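You operate a simulated robot arm through the tools that you are given. There is no shell and no other tool.

The job below is to be done with a simulated robot arm. You get a single attempt, and the scene is never put back.

TASK
Copy the purple Type A cassette and stand it in the Copied rack.
Fine: switch Lock on before it goes in and leave it on; set the dial to its type; wait for Copied.

The check looks at the end state, three seconds after you hand in, the way a careful person would. Anything else that was tipped, shoved, dropped, spilled or broken makes it a failure.

THE ROBOT
A 7-joint arm with a two-finger parallel gripper, fixed in place. Base frame: the origin is at the foot of the arm, x ahead of it, y to its left, z up. Lengths are in mm, angles in degrees, forces in N, time in s.
With the tool pointing down near the work surface it reaches from about 320 to 740 mm from the base axis. Its first joint turns from -143.0 to 143.0 degrees. Payload 3 kg.
The tool frame sits at the grasp point between the pads (the TCP): z along the fingers, y along the line on which they close. The tips reach 30 mm beyond it. The gripper opens to 94 mm. The fingers are 28 mm wide and 10 mm thick; the gripper's body (50 by 96 mm) begins 55 mm behind the TCP.
Orientation is told as [roll, pitch, yaw] about the base's x, y, z axes, in that order, counted from this pose: with the fingers straight down and closing along the base's y, the tool's x points along the base's -x, its y along +y and its z along -z.

THE INTERFACE
- The arm moves only by the tool move_arm. Its argument "series" is a list of rows, each a list of 7 numbers: the turn, a rotation vector about the base's x, y, z in units of 45 degrees (1.0 is 45 degrees), then the shift along the base's x, y, z in units of 300 mm (1.0 is 300 mm), then the finger opening in mm, from 0 to 94. In form: [[wx, wy, wz, x, y, z, grip], ...]. A call has 1 to 20 rows; each row is the pose to reach, as a shift and turn from the pose commanded when the call began. A call with a number of a shift or a turn outside -1 to 1 is refused whole. Rows are played at 5 a second. More than 50 mm and 8.6 degrees between two rows, or a gripper value outside its range, and nothing of the call is played. A pose out of reach is approached as far as the arm can. The call stops where the force on the tool passes 90 N (or 10 N more than at its start, if that is more) or the arm is blocked; 0.2 s more then pass. The fingers move at their own pace (about 45 mm/s each) and stop on an object; they squeeze with about 22 N. The grip force told is the motor's: it shows also when the fingers shut on nothing. Time passes only in rows, and 0.2 s behind the last, so rows that repeat a pose let the fingers close. It gives the time, the measured TCP pose, the force on the tool (base axes), the opening and the grip force at its end, in the units of the frame above (readings bear some noise), with the torque about the TCP (base axes, N m) and any sound that the robot's microphone picked up.
- Cameras (640 x 400 px; columns grow to the right, rows downward): "scene" is fixed at [231.2, 652.2, 1534.5]; the picture's right is [-0.89, -0.45, 0.00], its down [-0.29, 0.58, -0.76] and it looks along [0.34, -0.68, -0.65] (base axes); focal length 345 px, centre (320, 200). "wrist" rides on the gripper at [76, 14, -103] in the tool frame; the picture's right is [-0.18, 0.98, 0.00], its down [-0.75, -0.14, -0.64] and it looks along [-0.63, -0.12, 0.77] (tool axes); focal length 243 px, centre (320, 200). There is no depth. A picture from a camera that has moved, and an enlarged one, comes with that camera's place and axes in the base frame and with its lens. The place of the scene camera against the robot may be out by one fixed shift of up to 18 mm in any direction.
- capture(camera): a new picture of that camera. No time passes.
- move_column(by): slides the trunk up (or, below 0, down) by that many mm; the arm rides with it, the base frame stays. It gives what a move gives, with no picture.
- inspect(camera, box): a new picture of the part [left, top, right, bottom] of that camera's present view, enlarged. No time passes.
- job_done(): hands the job in; it is judged then, once.

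Places have to be worked out from the pictures, the camera data and where the tool is seen. Open the gripper and draw the arm clear of the work before you hand the job in, unless the task says otherwise.

The tools are called after ">>>" as name(argument=value, ...) on one line, values as JSON. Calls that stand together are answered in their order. move_arm: Moves the arm, as the interface text tells. Its arguments: {"type":"object","properties":{"series":{"type":"array","items":{"type":"array","items":{"type":"number"}}}},"required":["series"]} The other tools are called the same way: move_column (by) slides the trunk up or down; capture (camera) takes a picture; inspect (camera, box) takes an enlarged picture of a part of a camera's view; job_done () hands the job in.

At the start:

```text
time: 0.0
tool_pos: [511.2, -103.2, 1176.9]
tool_rot: [0.0, 0.1, 0.0]
force: [0.3, 0.5, 0.0]
wrist_torque: [0.01, -0.01, 0.02]
width: 94.2
finger_force: 0.0
trunk travel left (down, up): [-200.0, 190.0]
```

scene: 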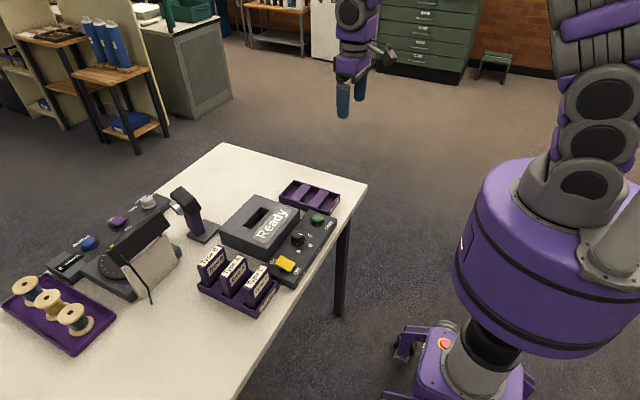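
wrist: 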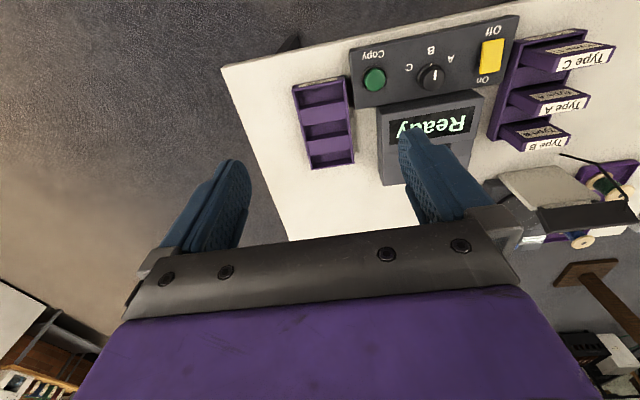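

I see a copier with a slot, a control panel with a dial, a Lock/On-Off rocker and a Copy button, plus two racks. I'll enlarge the views first to read the labels and locate things.

>>> inspect(camera="scene", box=[180, 170, 360, 320])

>>> inspect(camera="wrist", box=[280, 10, 460, 190])

>>> inspect(camera="wrist", box=[440, 10, 640, 190])

```text
2.67 times, centred on (270, 245) of scene
camera zoom: at [231.2, 652.2, 1534.5], right [-0.89, -0.45, 0.0], down [-0.29, 0.58, -0.76], along [0.34, -0.68, -0.65], focal length 920 px, centre (453, 80)
```

zoom: 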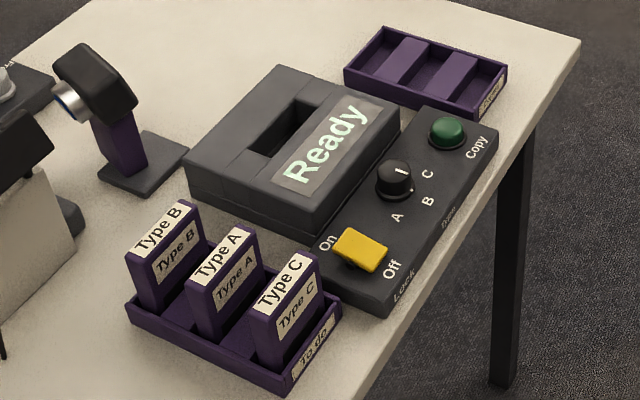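

```text
2.22 times, centred on (370, 100) of wrist
camera zoom: at [434.2, -88.3, 1279.7], right [0.18, 0.98, 0.0], down [0.75, -0.14, 0.64], along [0.63, -0.12, -0.77], focal length 539 px, centre (209, 422)
```

zoom: 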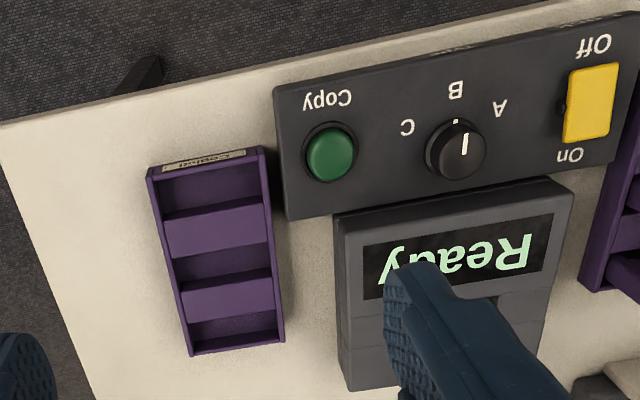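

```text
2.22 times, centred on (540, 100) of wrist
camera zoom: at [434.2, -88.3, 1279.7], right [0.18, 0.98, 0.0], down [0.75, -0.14, 0.64], along [0.63, -0.12, -0.77], focal length 539 px, centre (-169, 422)
```

zoom: 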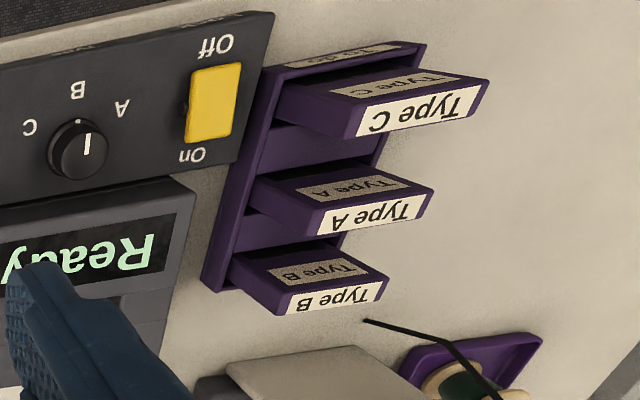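

The wrist view is upside down, with the robot side at the top. I'll descend 180 mm in steps to get a second wrist view for triangulating.

>>> move_arm(series=[[0, 0, 0, 0, 0, -0.12, 94], [0, 0, 0, 0, 0, -0.24, 94], [0, 0, 0, 0, 0, -0.36, 94], [0, 0, 0, 0, 0, -0.48, 94], [0, 0, 0, 0, 0, -0.6, 94], [0, 0, 0, 0, 0, -0.6, 94]])

>>> capture(camera="wrist")

>>> capture(camera="scene")

```text
time: 1.4
tool_pos: [509.8, -104.2, 997.3]
tool_rot: [0.1, -0.1, 0.0]
force: [0.0, 0.0, -0.5]
wrist_torque: [0.02, 0.0, -0.01]
width: 94.2
finger_force: 0.1
trunk travel left (down, up): [-200.0, 190.0]
```

```text
taken
camera wrist: at [432.3, -88.5, 1099.8], right [0.18, 0.98, 0.0], down [0.75, -0.14, 0.64], along [0.63, -0.12, -0.77], focal length 243 px, centre (320, 200)
```

wrist: 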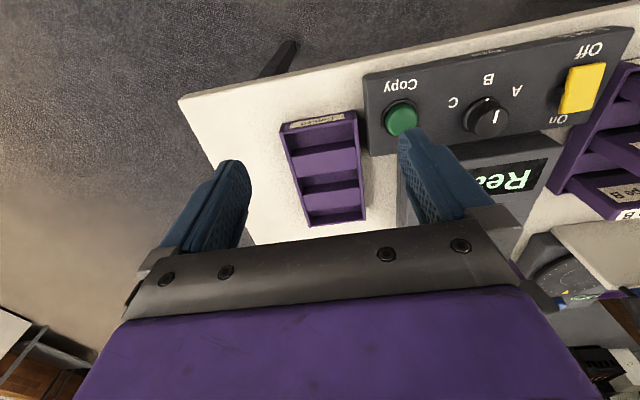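

```text
taken
```

scene: 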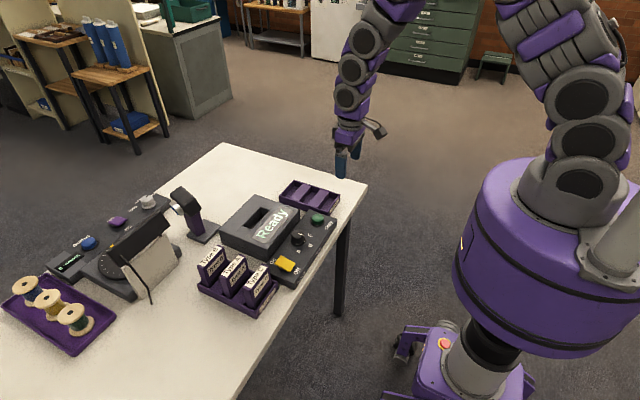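

Triangulation puts the Copy button near (565,-14,~805) and the Lock switch near (566,191,~800). I'll move sideways to y≈120 at about z=960 to see the dial, the switch and the cassettes up close.

>>> move_arm(series=[[0, 0, 0, 0, 0.15, 0, 94], [0, 0, 0, 0, 0.3, 0, 94], [0, 0, 0, 0, 0.45, -0.05, 94], [0, 0, 0, 0, 0.6, -0.1, 94], [0, 0, 0, 0, 0.75, -0.12, 94], [0, 0, 0, 0, 0.75, -0.12, 94]])

>>> capture(camera="wrist")

>>> inspect(camera="wrist", box=[220, 20, 420, 160])

>>> inspect(camera="wrist", box=[400, 0, 640, 180])

```text
time: 2.8
tool_pos: [511.5, 124.5, 962.6]
tool_rot: [0.1, 0.0, 0.0]
force: [-0.4, -0.4, 0.2]
wrist_torque: [0.0, 0.0, -0.02]
width: 94.1
finger_force: 0.1
trunk travel left (down, up): [-200.0, 190.0]
```

```text
taken
camera wrist: at [433.4, 138.5, 1064.1], right [0.18, 0.98, 0.0], down [0.75, -0.14, 0.64], along [0.63, -0.12, -0.77], focal length 243 px, centre (320, 200)
```

wrist: 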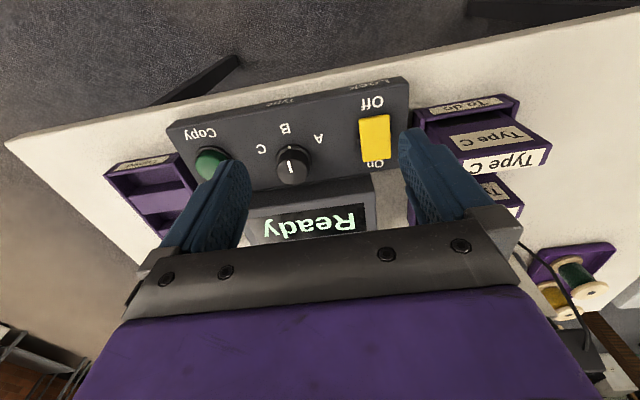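

```text
2.86 times, centred on (320, 90) of wrist
camera zoom: at [433.4, 138.5, 1064.1], right [0.18, 0.98, 0.0], down [0.75, -0.14, 0.64], along [0.63, -0.12, -0.77], focal length 693 px, centre (320, 514)
```

zoom: 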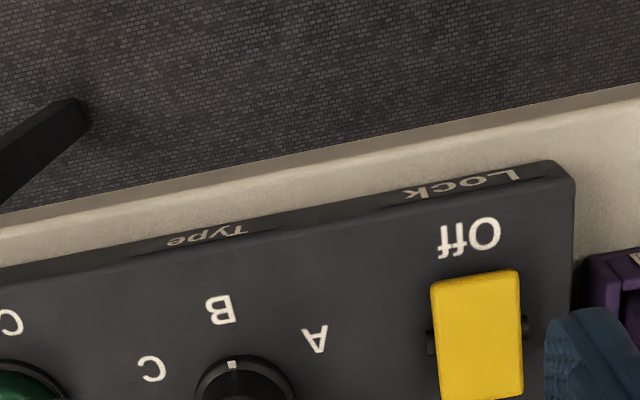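

```text
2.22 times, centred on (520, 90) of wrist
camera zoom: at [433.4, 138.5, 1064.1], right [0.18, 0.98, 0.0], down [0.75, -0.14, 0.64], along [0.63, -0.12, -0.77], focal length 539 px, centre (-124, 444)
```

zoom: 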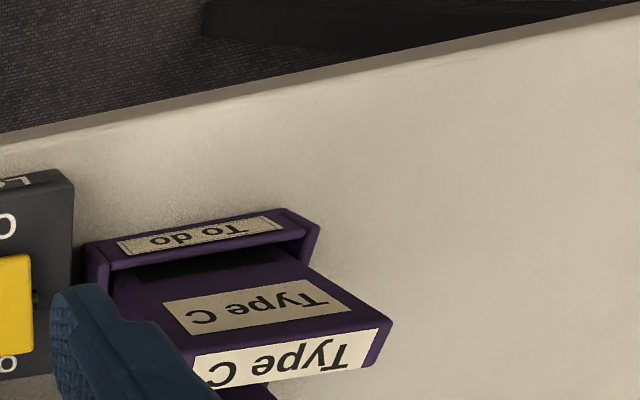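

>>> inspect(camera="wrist", box=[240, 100, 410, 240])

>>> inspect(camera="scene", box=[260, 200, 340, 290])

>>> inspect(camera="scene", box=[190, 220, 290, 320])

```text
2.86 times, centred on (325, 170) of wrist
camera zoom: at [433.4, 138.5, 1064.1], right [0.18, 0.98, 0.0], down [0.75, -0.14, 0.64], along [0.63, -0.12, -0.77], focal length 693 px, centre (306, 286)
```

zoom: 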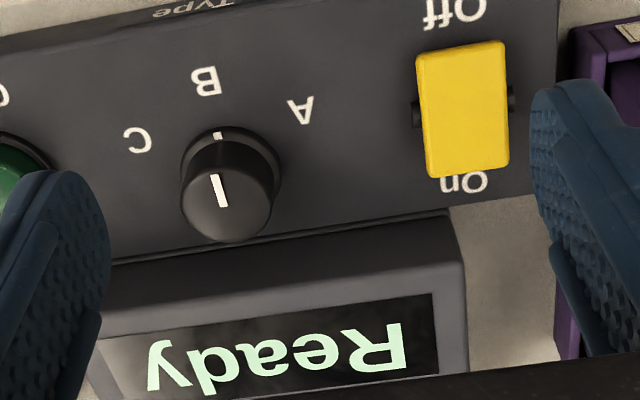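

```text
4.44 times, centred on (300, 245) of scene
camera zoom: at [231.2, 652.2, 1534.5], right [-0.89, -0.45, 0.0], down [-0.29, 0.58, -0.76], along [0.34, -0.68, -0.65], focal length 1534 px, centre (409, 0)
```

zoom: 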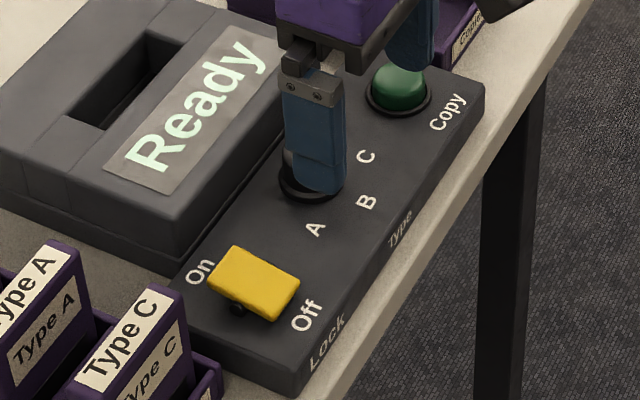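

```text
4.00 times, centred on (240, 270) of scene
camera zoom: at [231.2, 652.2, 1534.5], right [-0.89, -0.45, 0.0], down [-0.29, 0.58, -0.76], along [0.34, -0.68, -0.65], focal length 1380 px, centre (640, -80)
```

zoom: 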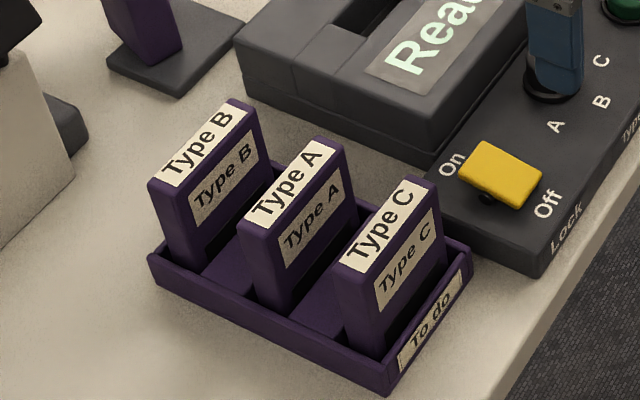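

The rocker's On end (far side, +x) is raised, so Lock is off, and the dial mark points to B. I'll go over to the "To do" rack for a good view of the cassettes.

>>> move_arm(series=[[0, 0, 0, 0, 0.1, 0.12, 94], [0, 0, 0, 0.03, 0.2, 0.24, 94], [0, 0, 0, 0.06, 0.33, 0.3, 94], [0, 0, 0, 0.1, 0.45, 0.3, 94], [0, 0, 0, 0.12, 0.5, 0.3, 94], [0, 0, 0, 0.12, 0.5, 0.3, 94]])

>>> capture(camera="wrist")

>>> inspect(camera="wrist", box=[200, 50, 440, 210])

```text
time: 4.2
tool_pos: [546.3, 271.5, 1050.1]
tool_rot: [0.0, 0.0, 0.1]
force: [1.9, 0.0, -0.2]
wrist_torque: [0.0, 0.01, 0.01]
width: 93.9
finger_force: 0.0
trunk travel left (down, up): [-200.0, 190.0]
```

```text
taken
camera wrist: at [467.4, 287.3, 1153.0], right [0.18, 0.98, 0.0], down [0.75, -0.14, 0.64], along [0.63, -0.12, -0.77], focal length 243 px, centre (320, 200)
```

wrist: 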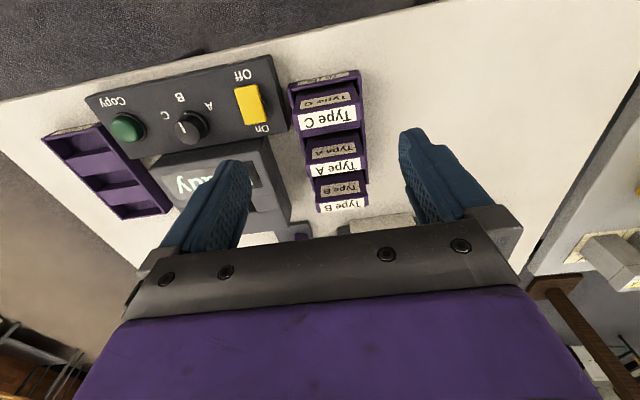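

```text
2.50 times, centred on (320, 130) of wrist
camera zoom: at [467.4, 287.3, 1153.0], right [0.18, 0.98, 0.0], down [0.75, -0.14, 0.64], along [0.63, -0.12, -0.77], focal length 606 px, centre (320, 375)
```

zoom: 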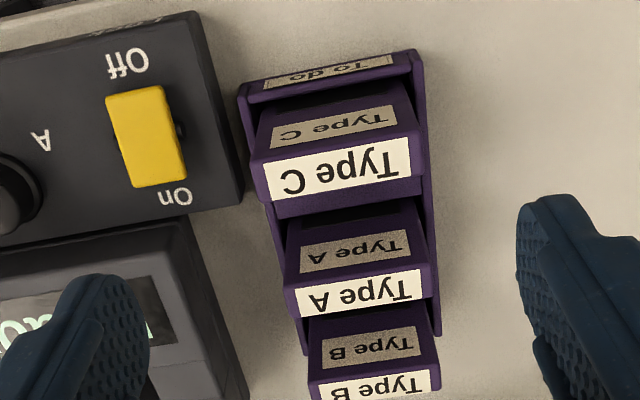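

Two views put the Type A cassette top at about (639,275,883); it is roughly 70 mm wide in y and 20 mm thick in x. Next I'll look at the copier slot from above.

>>> move_arm(series=[[0, 0, 0, 0, -0.15, 0, 94], [0, 0, 0, 0, -0.3, 0, 94], [0, 0, 0, 0, -0.45, 0, 94], [0, 0, 0, 0.05, -0.58, 0, 94], [0, 0, 0, 0.1, -0.62, 0, 94], [0, 0, 0, 0.1, -0.62, 0, 94]])

>>> capture(camera="wrist")

>>> inspect(camera="wrist", box=[220, 60, 440, 220])

```text
time: 5.6
tool_pos: [576.1, 88.3, 1052.4]
tool_rot: [0.0, 0.0, 0.0]
force: [0.2, 0.2, -0.1]
wrist_torque: [0.02, -0.01, 0.02]
width: 94.1
finger_force: 0.0
trunk travel left (down, up): [-200.0, 190.0]
```

```text
taken
camera wrist: at [498.9, 102.6, 1154.8], right [0.18, 0.98, 0.0], down [0.75, -0.14, 0.64], along [0.63, -0.12, -0.77], focal length 243 px, centre (320, 200)
```

wrist: 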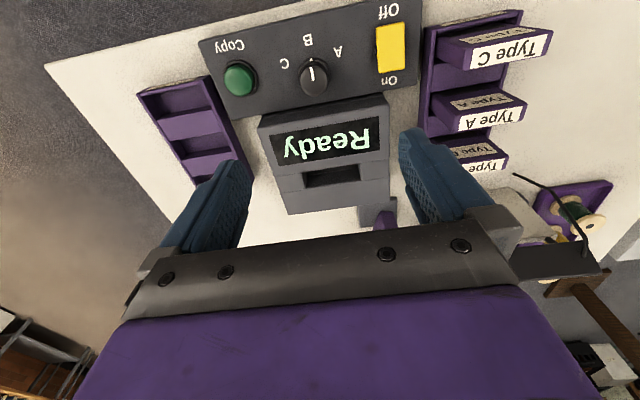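

```text
2.50 times, centred on (330, 140) of wrist
camera zoom: at [498.9, 102.6, 1154.8], right [0.18, 0.98, 0.0], down [0.75, -0.14, 0.64], along [0.63, -0.12, -0.77], focal length 606 px, centre (295, 350)
```

zoom: 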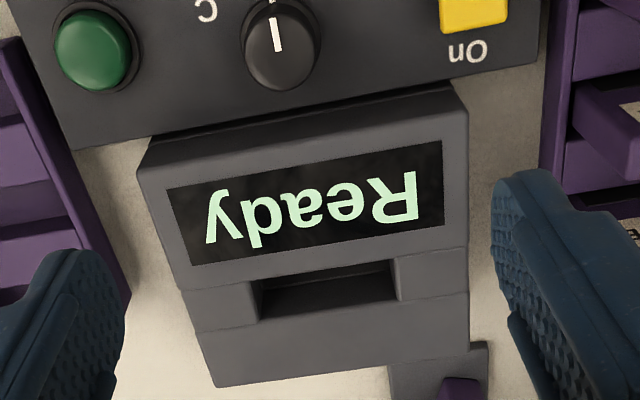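

The slot is long in y, the same orientation the cassette has now. I'll descend 110 mm here to triangulate the slot, screen and knob heights.

>>> move_arm(series=[[0, 0, 0, 0, 0, -0.12, 94], [0, 0, 0, 0, 0, -0.24, 94], [0, 0, 0, 0, 0, -0.366, 94], [0, 0, 0, 0, 0, -0.366, 94]])

>>> capture(camera="wrist")

>>> inspect(camera="wrist", box=[220, 60, 440, 220])

>>> inspect(camera="wrist", box=[200, 0, 420, 140])

```text
time: 6.6
tool_pos: [574.3, 85.1, 940.3]
tool_rot: [-0.1, -0.1, 0.1]
force: [1.4, 0.1, 0.4]
wrist_torque: [-0.02, 0.04, 0.01]
width: 93.9
finger_force: 0.0
trunk travel left (down, up): [-200.0, 190.0]
```

```text
taken
camera wrist: at [497.0, 100.2, 1042.7], right [0.18, 0.98, 0.0], down [0.75, -0.14, 0.64], along [0.63, -0.12, -0.77], focal length 243 px, centre (320, 200)
```

wrist: 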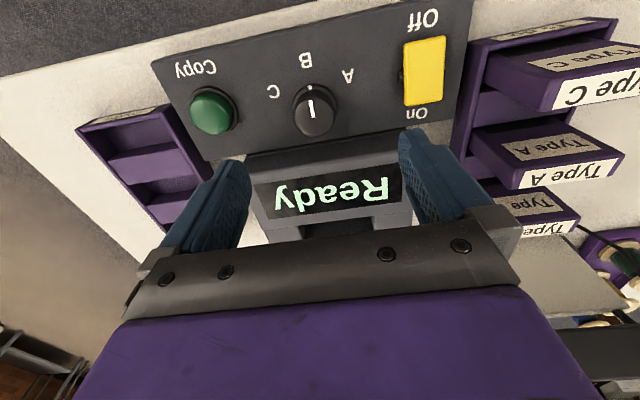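

```text
2.50 times, centred on (330, 140) of wrist
camera zoom: at [497.0, 100.2, 1042.7], right [0.18, 0.98, 0.0], down [0.75, -0.14, 0.64], along [0.63, -0.12, -0.77], focal length 606 px, centre (295, 350)
```

zoom: 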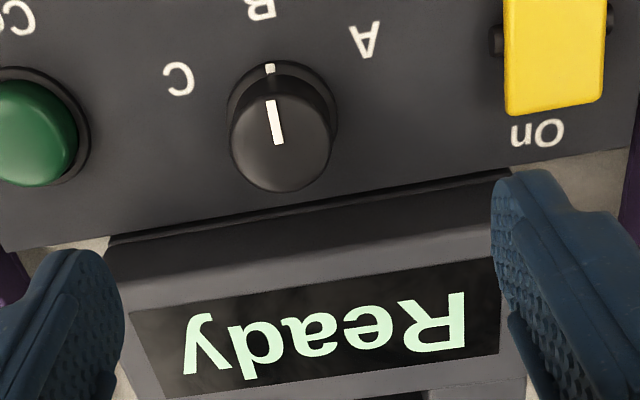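

```text
2.86 times, centred on (310, 70) of wrist
camera zoom: at [497.0, 100.2, 1042.7], right [0.18, 0.98, 0.0], down [0.75, -0.14, 0.64], along [0.63, -0.12, -0.77], focal length 693 px, centre (349, 571)
```

zoom: 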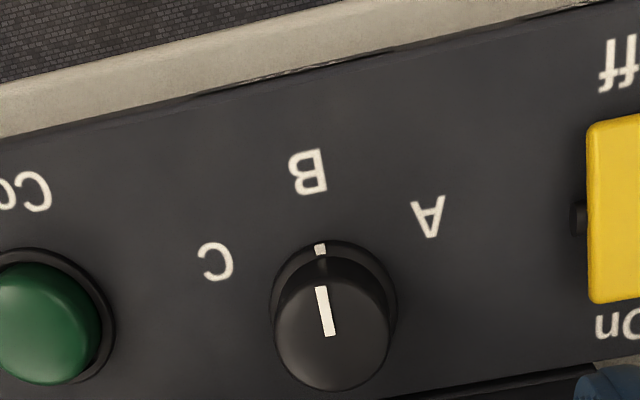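

The rocker's On end is near (582,175,829), the knob top near (575.5,79.5,834), and the slot near (713,81) at z≈840. I'll close the gripper and move above the On end of the rocker.

>>> move_arm(series=[[0, 0, 0, 0.016, 0.12, 0, 50], [0, 0, 0, 0.032, 0.24, 0, 20], [0, 0, 0, 0.032, 0.296, 0, 0], [0, 0, 0, 0.032, 0.296, -0.1, 0], [0, 0, 0, 0.032, 0.296, -0.17, 0], [0, 0, 0, 0.032, 0.296, -0.17, 0], [0, 0, 0, 0.032, 0.296, -0.17, 0]])

>>> capture(camera="wrist")

>>> inspect(camera="scene", box=[240, 190, 340, 290])

```text
time: 8.2
tool_pos: [586.0, 174.4, 890.6]
tool_rot: [-0.1, -0.1, 0.1]
force: [-1.3, -0.2, 0.3]
wrist_torque: [0.02, 0.01, 0.01]
width: 0.2
finger_force: 22.0
trunk travel left (down, up): [-200.0, 190.0]
```

```text
taken
camera wrist: at [507.8, 189.7, 992.6], right [0.18, 0.98, 0.0], down [0.75, -0.14, 0.64], along [0.63, -0.12, -0.77], focal length 243 px, centre (320, 200)
```

wrist: 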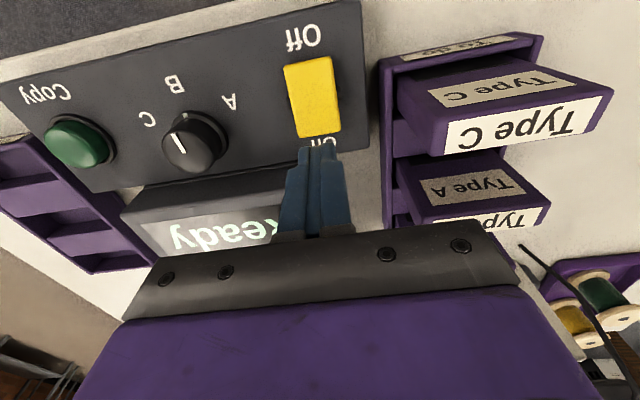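

```text
4.00 times, centred on (290, 240) of scene
camera zoom: at [231.2, 652.2, 1534.5], right [-0.89, -0.45, 0.0], down [-0.29, 0.58, -0.76], along [0.34, -0.68, -0.65], focal length 1380 px, centre (440, 40)
```

zoom: 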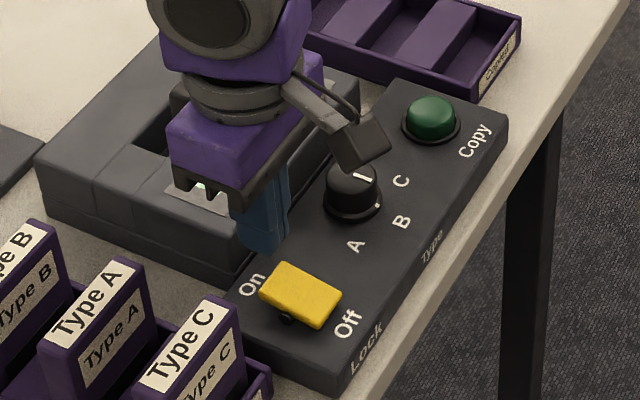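

The fingertips sit just above and beyond the On end, as planned. I'll descend until just above it, then press in small steps.

>>> move_arm(series=[[0, 0, 0, 0, 0, -0.05, 0], [0, 0, 0, 0, 0, -0.09, 0], [0, 0, 0, 0, 0, -0.1, 0], [0, 0, 0, 0, 0, -0.107, 0], [0, 0, 0, 0, 0, -0.114, 0], [0, 0, 0, 0, 0, -0.121, 0]])

>>> inspect(camera="wrist", box=[240, 30, 420, 190])

```text
time: 9.6
tool_pos: [584.3, 174.0, 854.4]
tool_rot: [-0.1, 0.0, 0.1]
force: [0.7, 0.3, 0.3]
wrist_torque: [-0.02, 0.0, 0.01]
width: 0.2
finger_force: 22.0
trunk travel left (down, up): [-200.0, 190.0]
```

```text
2.50 times, centred on (330, 110) of wrist
camera zoom: at [507.8, 190.8, 956.8], right [0.18, 0.98, 0.0], down [0.75, -0.14, 0.64], along [0.63, -0.12, -0.77], focal length 606 px, centre (295, 425)
```

zoom: 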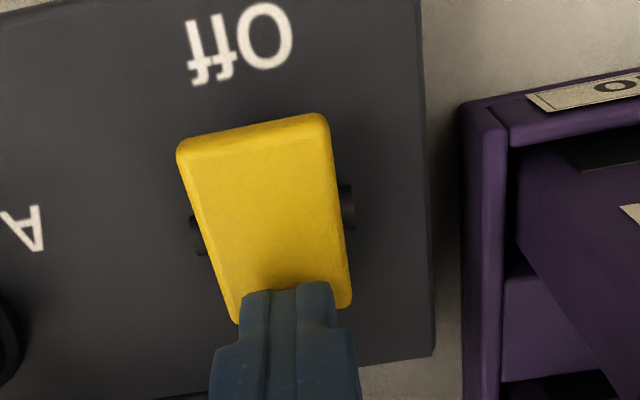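

There is no contact force yet with the tips at about 824. I'll continue down gently.

>>> move_arm(series=[[0, 0, 0, 0, 0, -0.007, 0], [0, 0, 0, 0, 0, -0.014, 0], [0, 0, 0, 0, 0, -0.02, 0]])

>>> inspect(camera="wrist", box=[240, 30, 420, 190])

```text
time: 10.4
tool_pos: [586.2, 176.6, 854.1]
tool_rot: [0.0, -0.6, -0.2]
force: [0.7, 2.2, 56.7]
wrist_torque: [0.02, 0.77, -0.38]
width: 0.2
finger_force: 22.2
trunk travel left (down, up): [-200.0, 190.0]
```

```text
2.50 times, centred on (330, 110) of wrist
camera zoom: at [507.0, 190.5, 955.3], right [0.18, 0.98, 0.0], down [0.75, -0.14, 0.65], along [0.64, -0.12, -0.76], focal length 606 px, centre (295, 425)
```

zoom: 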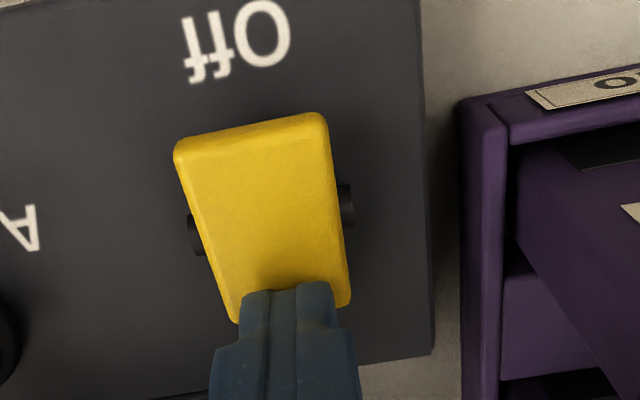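

Force rose to 57 N with contact at the finger's near edge, which suggests the rocker now slopes down toward On. I'll lift off and compare the rocker's attitude with the earlier pictures.

>>> move_arm(series=[[0, 0, 0, 0, 0, 0.05, 0], [0, 0, 0, 0, 0, 0.12, 0], [0, 0, 0, 0, 0, 0.12, 0]])

>>> inspect(camera="scene", box=[240, 190, 340, 290])

>>> capture(camera="wrist")

>>> inspect(camera="scene", box=[285, 240, 325, 280])

```text
time: 11.2
tool_pos: [584.3, 174.1, 883.1]
tool_rot: [0.0, 0.0, -0.2]
force: [-0.2, -1.1, -0.6]
wrist_torque: [0.01, -0.01, 0.05]
width: 0.0
finger_force: 22.0
trunk travel left (down, up): [-200.0, 190.0]
```

```text
4.00 times, centred on (290, 240) of scene
camera zoom: at [231.2, 652.2, 1534.5], right [-0.89, -0.45, 0.0], down [-0.29, 0.58, -0.76], along [0.34, -0.68, -0.65], focal length 1380 px, centre (440, 40)
```

zoom: 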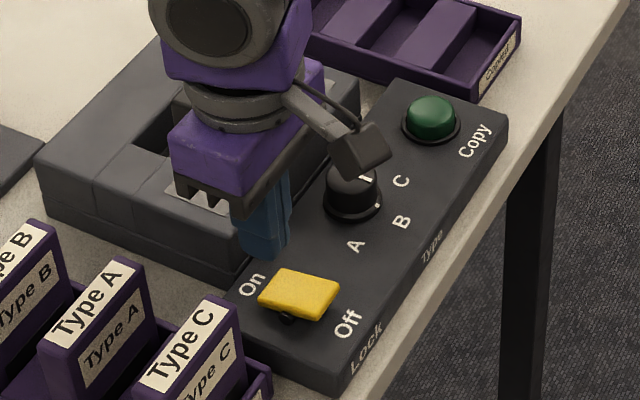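

```text
taken
camera wrist: at [507.9, 189.2, 985.8], right [0.18, 0.98, 0.0], down [0.75, -0.14, 0.64], along [0.63, -0.12, -0.77], focal length 243 px, centre (320, 200)
```

wrist: 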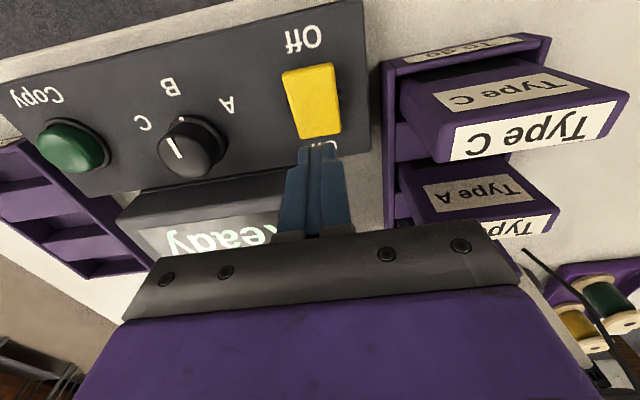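

```text
10.00 times, centred on (305, 260) of scene
camera zoom: at [231.2, 652.2, 1534.5], right [-0.89, -0.45, 0.0], down [-0.29, 0.58, -0.76], along [0.34, -0.68, -0.65], focal length 3451 px, centre (470, -400)
```

zoom: 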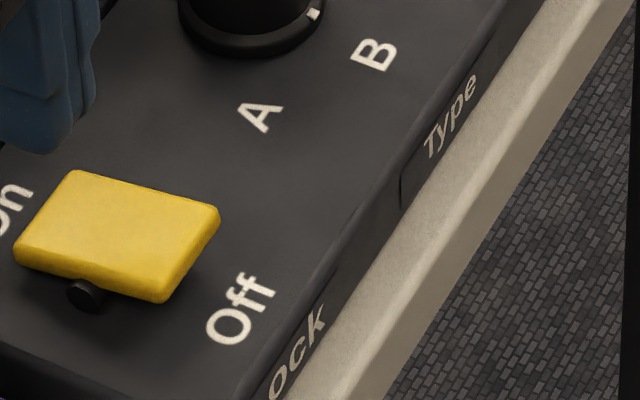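

The rocker has flipped: the Off end is now raised and the On end is down, so Lock is on. Now I'll go above the dial with the gripper opened to 70 mm.

>>> move_arm(series=[[0, 0, 0, 0, -0.05, 0.1, 20], [0, 0, 0, -0.01, -0.18, 0.1, 50], [0, 0, 0, -0.02, -0.3, 0.08, 70], [0, 0, 0, -0.032, -0.318, 0.05, 70], [0, 0, 0, -0.032, -0.318, 0.05, 70]])

>>> capture(camera="wrist")

>>> inspect(camera="wrist", box=[230, 60, 410, 200])

>>> inspect(camera="scene", box=[250, 190, 350, 290])

```text
time: 12.4
tool_pos: [575.3, 80.7, 899.8]
tool_rot: [-0.2, 0.0, 0.0]
force: [0.1, 0.4, -0.2]
wrist_torque: [0.0, -0.01, 0.03]
width: 70.0
finger_force: 0.1
trunk travel left (down, up): [-200.0, 190.0]
```

```text
taken
camera wrist: at [498.1, 96.2, 1002.4], right [0.18, 0.98, 0.0], down [0.75, -0.14, 0.64], along [0.63, -0.12, -0.77], focal length 243 px, centre (320, 200)
```

wrist: 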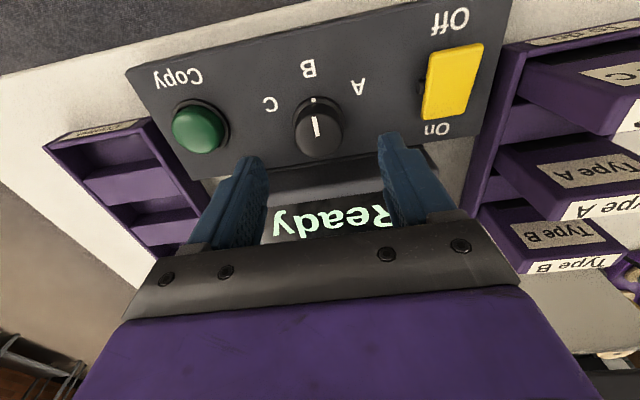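

```text
2.86 times, centred on (320, 130) of wrist
camera zoom: at [498.1, 96.2, 1002.4], right [0.18, 0.98, 0.0], down [0.75, -0.14, 0.64], along [0.63, -0.12, -0.77], focal length 693 px, centre (320, 400)
```

zoom: 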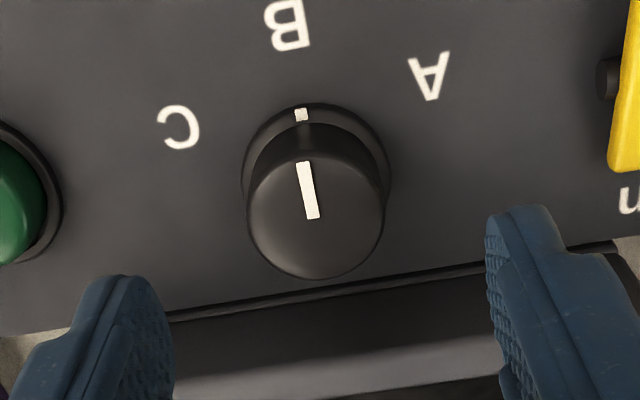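

```text
4.00 times, centred on (300, 240) of scene
camera zoom: at [231.2, 652.2, 1534.5], right [-0.89, -0.45, 0.0], down [-0.29, 0.58, -0.76], along [0.34, -0.68, -0.65], focal length 1380 px, centre (400, 40)
```

zoom: 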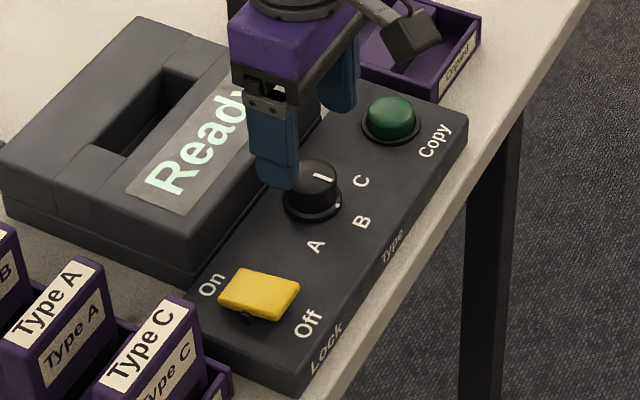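

The knob is centred between the fingers. I'll descend so the tips straddle it, then close on it.

>>> move_arm(series=[[0, 0, 0, 0, 0, -0.1, 70], [0, 0, 0, 0, 0, -0.15, 70], [0, 0, 0, 0, 0, -0.17, 70], [0, 0, 0, 0, 0, -0.17, 55]])

>>> inspect(camera="wrist", box=[220, 60, 430, 220])

>>> inspect(camera="scene", box=[265, 190, 345, 260])

```text
time: 13.4
tool_pos: [575.1, 79.4, 849.1]
tool_rot: [-0.1, 0.0, 0.0]
force: [-0.4, 0.3, 0.8]
wrist_torque: [0.0, 0.01, 0.0]
width: 55.1
finger_force: 0.0
trunk travel left (down, up): [-200.0, 190.0]
```

```text
2.50 times, centred on (325, 140) of wrist
camera zoom: at [498.1, 94.3, 952.1], right [0.18, 0.98, 0.0], down [0.75, -0.14, 0.64], along [0.63, -0.12, -0.77], focal length 606 px, centre (308, 350)
```

zoom: 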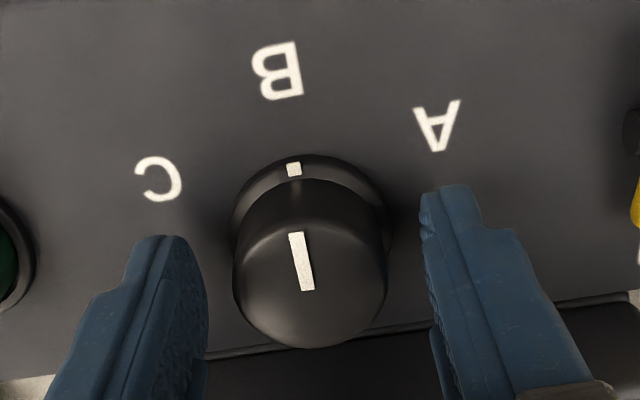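

```text
5.71 times, centred on (305, 225) of scene
camera zoom: at [231.2, 652.2, 1534.5], right [-0.89, -0.45, 0.0], down [-0.29, 0.58, -0.76], along [0.34, -0.68, -0.65], focal length 1972 px, centre (406, 57)
```

zoom: 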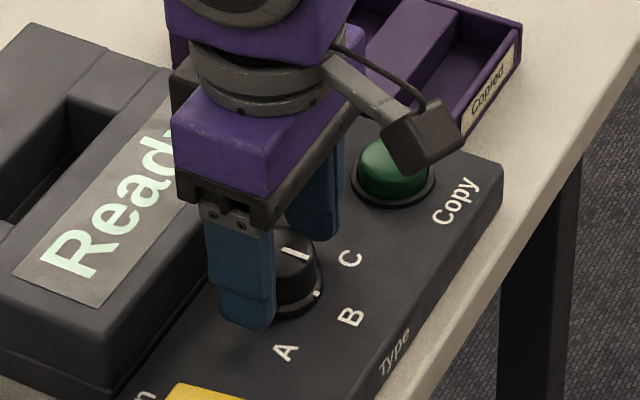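

The knob is about 1 mm toward −y of the grip centre. I'll shift by that amount and close.

>>> move_arm(series=[[0, 0, 0, 0, -0.004, -0.003, 50], [0, 0, 0, 0, -0.004, -0.003, 25], [0, 0, 0, 0, -0.004, -0.003, 25], [0, 0, 0, 0, -0.004, -0.003, 25]])

>>> inspect(camera="wrist", box=[220, 60, 430, 220])

```text
time: 14.4
tool_pos: [575.9, 78.7, 848.1]
tool_rot: [-0.1, 0.0, 0.0]
force: [1.1, 11.3, 1.3]
wrist_torque: [0.45, -0.02, 0.02]
width: 35.5
finger_force: 45.2
trunk travel left (down, up): [-200.0, 190.0]
```

```text
2.50 times, centred on (325, 140) of wrist
camera zoom: at [498.0, 94.8, 950.8], right [0.18, 0.98, 0.0], down [0.75, -0.14, 0.64], along [0.63, -0.12, -0.77], focal length 606 px, centre (308, 350)
```

zoom: 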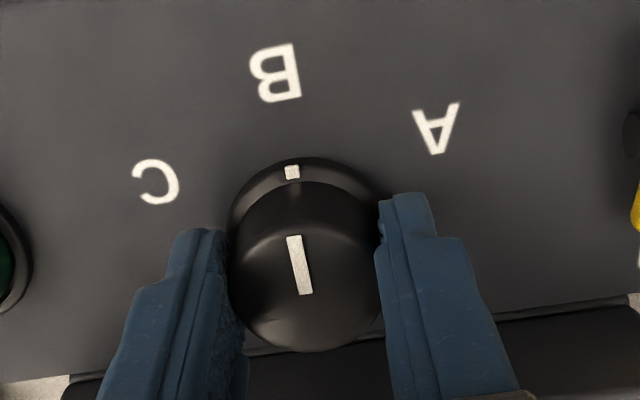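

The knob is held (35.5 mm). A lies at −60° about z from B, so I'll turn −45° first and check.

>>> move_arm(series=[[0, 0, -0.16, 0, 0.002, 0, 25], [0, 0, -0.32, 0, 0.002, 0, 25], [0, 0, -0.48, 0, 0.002, 0, 25], [0, 0, -0.64, 0, 0.002, 0, 25], [0, 0, -0.8, 0, 0.002, 0, 25], [0, 0, -0.95, 0, 0.002, 0, 25]])

>>> capture(camera="wrist")

>>> inspect(camera="scene", box=[265, 190, 345, 260])

```text
time: 15.8
tool_pos: [575.7, 80.6, 848.0]
tool_rot: [-0.1, -0.1, -42.9]
force: [-0.6, 12.7, 6.1]
wrist_torque: [0.81, 0.62, 0.0]
width: 35.6
finger_force: 44.9
trunk travel left (down, up): [-200.0, 190.0]
```

```text
taken
camera wrist: at [528.4, 143.4, 950.7], right [0.8, 0.59, 0.0], down [0.46, -0.61, 0.64], along [0.38, -0.52, -0.77], focal length 243 px, centre (320, 200)
```

wrist: 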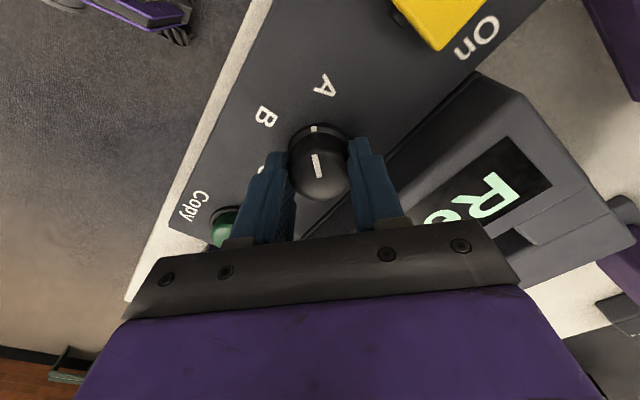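

```text
5.71 times, centred on (305, 225) of scene
camera zoom: at [231.2, 652.2, 1534.5], right [-0.89, -0.45, 0.0], down [-0.29, 0.58, -0.76], along [0.34, -0.68, -0.65], focal length 1972 px, centre (406, 57)
```

zoom: 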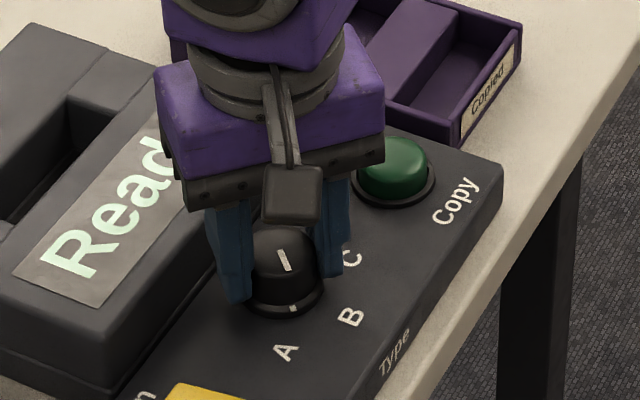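

The knob follows, and its tick is now between B and A. I'll turn another −16°.

>>> move_arm(series=[[0, 0, -0.14, 0, 0, 0, 25], [0, 0, -0.28, 0, 0, 0, 25], [0, 0, -0.37, 0, 0, 0, 25], [0, 0, -0.37, 0, 0, 0, 25]])

>>> inspect(camera="wrist", box=[220, 50, 440, 220])

>>> inspect(camera="scene", box=[265, 190, 345, 260])

```text
time: 16.8
tool_pos: [575.5, 80.9, 847.9]
tool_rot: [0.0, -0.2, -59.6]
force: [-2.4, 16.7, 11.7]
wrist_torque: [0.59, 0.08, 0.01]
width: 35.2
finger_force: 45.1
trunk travel left (down, up): [-200.0, 190.0]
```

```text
2.35 times, centred on (330, 135) of wrist
camera zoom: at [548.1, 154.1, 950.6], right [0.94, 0.34, 0.0], down [0.26, -0.72, 0.64], along [0.22, -0.61, -0.76], focal length 571 px, centre (296, 353)
```

zoom: 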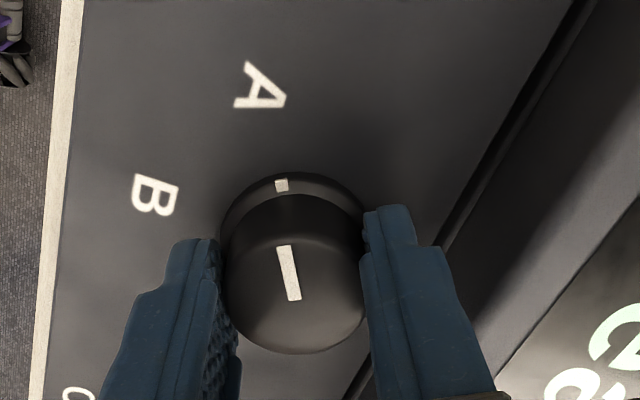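

```text
5.71 times, centred on (305, 225) of scene
camera zoom: at [231.2, 652.2, 1534.5], right [-0.89, -0.45, 0.0], down [-0.29, 0.58, -0.76], along [0.34, -0.68, -0.65], focal length 1972 px, centre (406, 57)
```

zoom: 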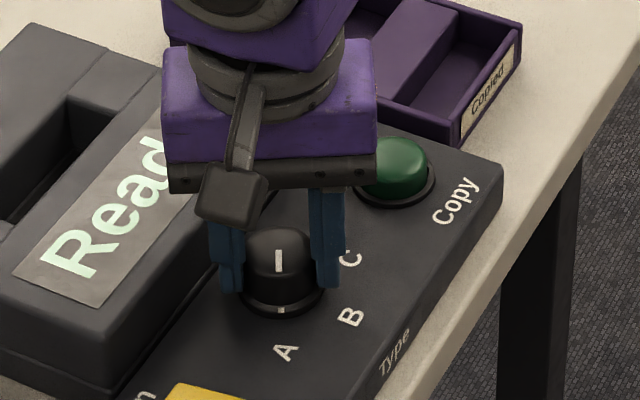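

The tick now points at A, matching the earlier relation to B. I'll release, lift, and turn the wrist back.

>>> move_arm(series=[[0, 0, 0, 0, 0, 0, 40], [0, 0, 0, 0, 0, 0, 55], [0, 0, 0, 0, 0, 0.06, 60], [0, 0, 0, 0, 0, 0.2, 60], [0, 0, 0, 0, 0, 0.33, 60], [0, 0, 0.17, 0, 0, 0.4, 80], [0, 0, 0.34, 0, 0, 0.4, 94], [0, 0, 0.51, 0, 0, 0.4, 94], [0, 0, 0.68, 0, 0, 0.4, 94], [0, 0, 0.84, 0, 0, 0.4, 94], [0, 0, 0.95, 0, 0, 0.4, 94], [0, 0, 0.95, 0, 0, 0.4, 94]])

>>> move_arm(series=[[0, 0, 0.15, 0, 0.1, 0, 94], [0, 0, 0.3, 0.05, 0.2, 0.03, 94], [0, 0, 0.37, 0.05, 0.33, 0.05, 94], [0, 0, 0.37, 0.05, 0.45, 0.05, 94], [0, 0, 0.37, 0.05, 0.57, 0.05, 94], [0, 0, 0.37, 0.05, 0.65, 0.05, 94], [0, 0, 0.37, 0.05, 0.65, 0.05, 94]])

>>> capture(camera="wrist")

>>> inspect(camera="wrist", box=[220, 60, 440, 230])

>>> inspect(camera="scene", box=[250, 190, 350, 290])

```text
time: 19.4
tool_pos: [574.9, 79.7, 966.0]
tool_rot: [0.0, 0.1, -16.6]
force: [0.1, -0.3, -0.2]
wrist_torque: [-0.02, -0.01, -0.01]
width: 93.9
finger_force: 0.0
trunk travel left (down, up): [-200.0, 190.0]
```

```text
time: 21.0
tool_pos: [590.5, 274.7, 982.9]
tool_rot: [0.0, 0.0, 0.1]
force: [0.3, 0.5, -0.1]
wrist_torque: [0.02, 0.0, -0.01]
width: 94.0
finger_force: 0.0
trunk travel left (down, up): [-200.0, 190.0]
```

```text
taken
camera wrist: at [512.9, 289.7, 1084.4], right [0.18, 0.98, 0.0], down [0.75, -0.14, 0.64], along [0.63, -0.12, -0.77], focal length 243 px, centre (320, 200)
```

wrist: 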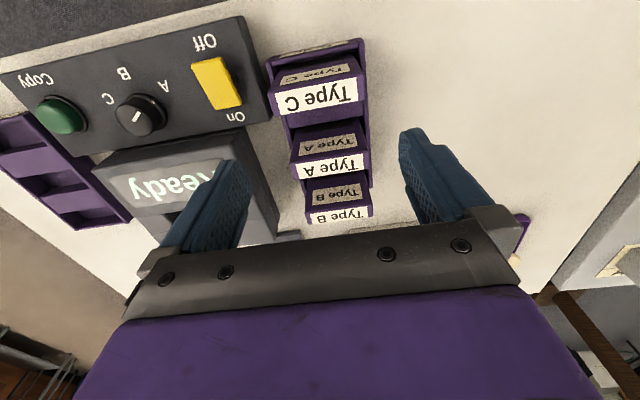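

```text
2.35 times, centred on (330, 145) of wrist
camera zoom: at [512.9, 289.7, 1084.4], right [0.18, 0.98, 0.0], down [0.75, -0.14, 0.64], along [0.63, -0.12, -0.77], focal length 571 px, centre (296, 329)
```

zoom: 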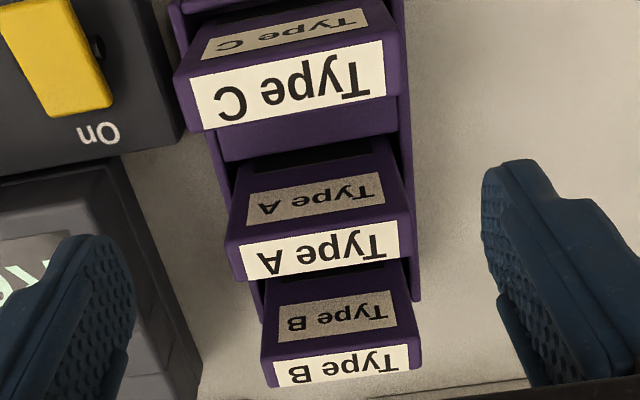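

```text
4.00 times, centred on (300, 240) of scene
camera zoom: at [231.2, 652.2, 1534.5], right [-0.89, -0.45, 0.0], down [-0.29, 0.58, -0.76], along [0.34, -0.68, -0.65], focal length 1380 px, centre (400, 40)
```

zoom: 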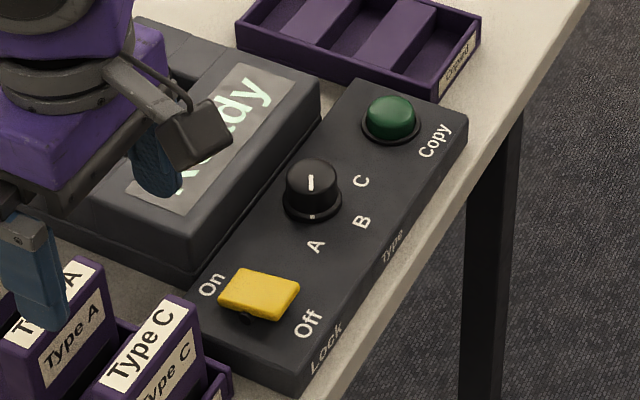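

The dial is at A and Lock is on. Type A's top is centred near (638.8,274,883), so I'll move over it with the gripper at 94 and descend until the tips straddle its top 28 mm.

>>> move_arm(series=[[0, 0, 0, 0.08, 0, 0, 94], [0, 0, 0, 0.161, 0, 0, 94], [0, 0, 0, 0.161, 0, -0.1, 94], [0, 0, 0, 0.161, 0, -0.19, 94], [0, 0, 0, 0.161, 0, -0.19, 94]])

>>> capture(camera="wrist")

>>> inspect(camera="scene", box=[180, 200, 290, 320])

```text
time: 22.2
tool_pos: [638.1, 274.2, 927.0]
tool_rot: [-0.2, 0.0, 0.0]
force: [-0.7, -0.4, 0.4]
wrist_torque: [-0.03, 0.01, -0.01]
width: 94.0
finger_force: 0.0
trunk travel left (down, up): [-200.0, 190.0]
```

```text
taken
camera wrist: at [561.6, 288.6, 1028.9], right [0.18, 0.98, 0.0], down [0.75, -0.14, 0.64], along [0.63, -0.12, -0.77], focal length 243 px, centre (320, 200)
```

wrist: 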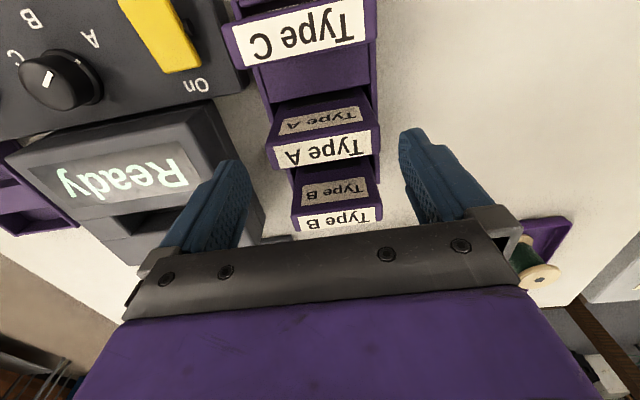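

```text
3.33 times, centred on (235, 260) of scene
camera zoom: at [231.2, 652.2, 1534.5], right [-0.89, -0.45, 0.0], down [-0.29, 0.58, -0.76], along [0.34, -0.68, -0.65], focal length 1150 px, centre (603, 0)
```

zoom: 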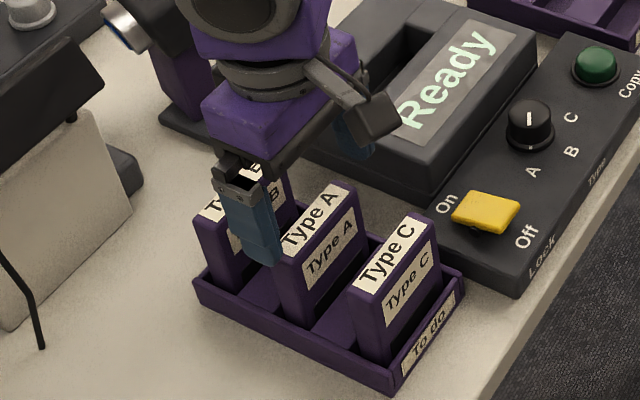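

>>> inspect(camera="wrist", box=[220, 80, 440, 220])

```text
2.86 times, centred on (330, 150) of wrist
camera zoom: at [561.6, 288.6, 1028.9], right [0.18, 0.98, 0.0], down [0.75, -0.14, 0.64], along [0.63, -0.12, -0.77], focal length 693 px, centre (291, 343)
```

zoom: 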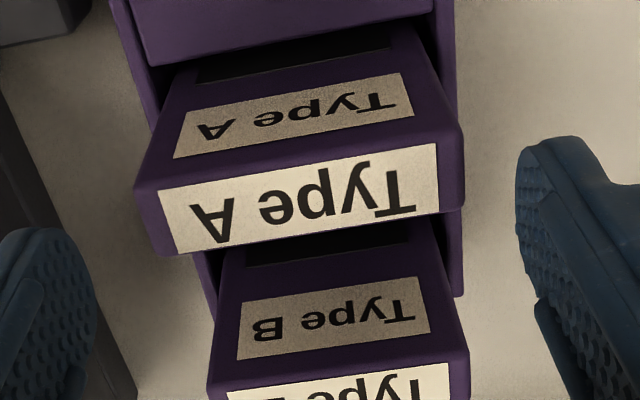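

The top is centred near (638.5,275.7,884). I'll shift y slightly, descend 39 mm, and close.

>>> move_arm(series=[[0, 0, 0, 0, 0.005, -0.04, 94], [0, 0, 0, 0, 0.005, -0.09, 94], [0, 0, 0, 0, 0.005, -0.13, 94], [0, 0, 0, 0, 0.005, -0.13, 85], [0, 0, 0, 0, 0.005, -0.13, 60], [0, 0, 0, 0, 0.005, -0.13, 60], [0, 0, 0, 0, 0.005, -0.13, 60]])

>>> capture(camera="wrist")

>>> inspect(camera="scene", box=[180, 200, 290, 320])

```text
time: 23.8
tool_pos: [639.0, 276.7, 885.8]
tool_rot: [0.1, 0.0, 0.1]
force: [-0.4, 1.1, 2.1]
wrist_torque: [0.09, -0.08, 0.0]
width: 79.5
finger_force: 21.5
trunk travel left (down, up): [-200.0, 190.0]
```

```text
taken
camera wrist: at [561.3, 291.2, 988.9], right [0.18, 0.98, 0.0], down [0.75, -0.14, 0.64], along [0.63, -0.12, -0.77], focal length 243 px, centre (320, 200)
```

wrist: 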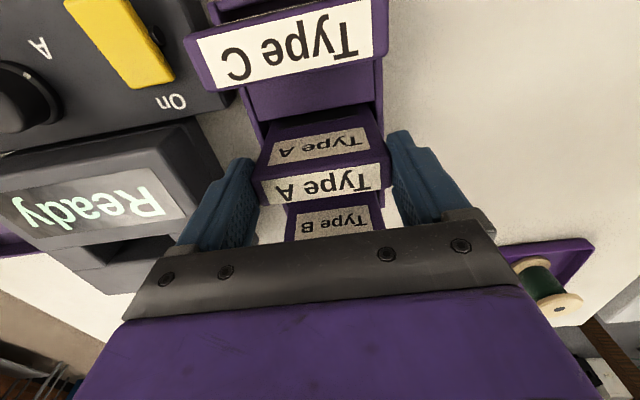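

```text
3.33 times, centred on (235, 260) of scene
camera zoom: at [231.2, 652.2, 1534.5], right [-0.89, -0.45, 0.0], down [-0.29, 0.58, -0.76], along [0.34, -0.68, -0.65], focal length 1150 px, centre (603, 0)
```

zoom: 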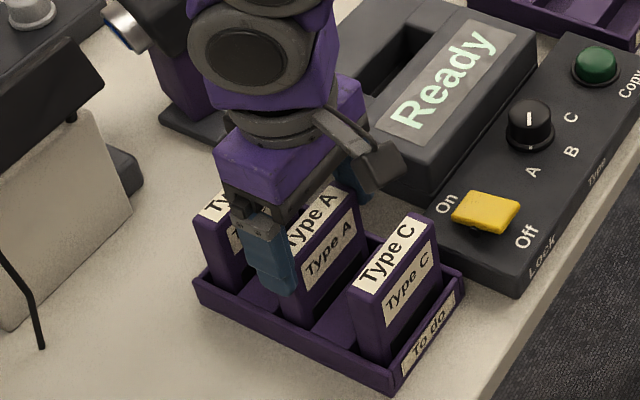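

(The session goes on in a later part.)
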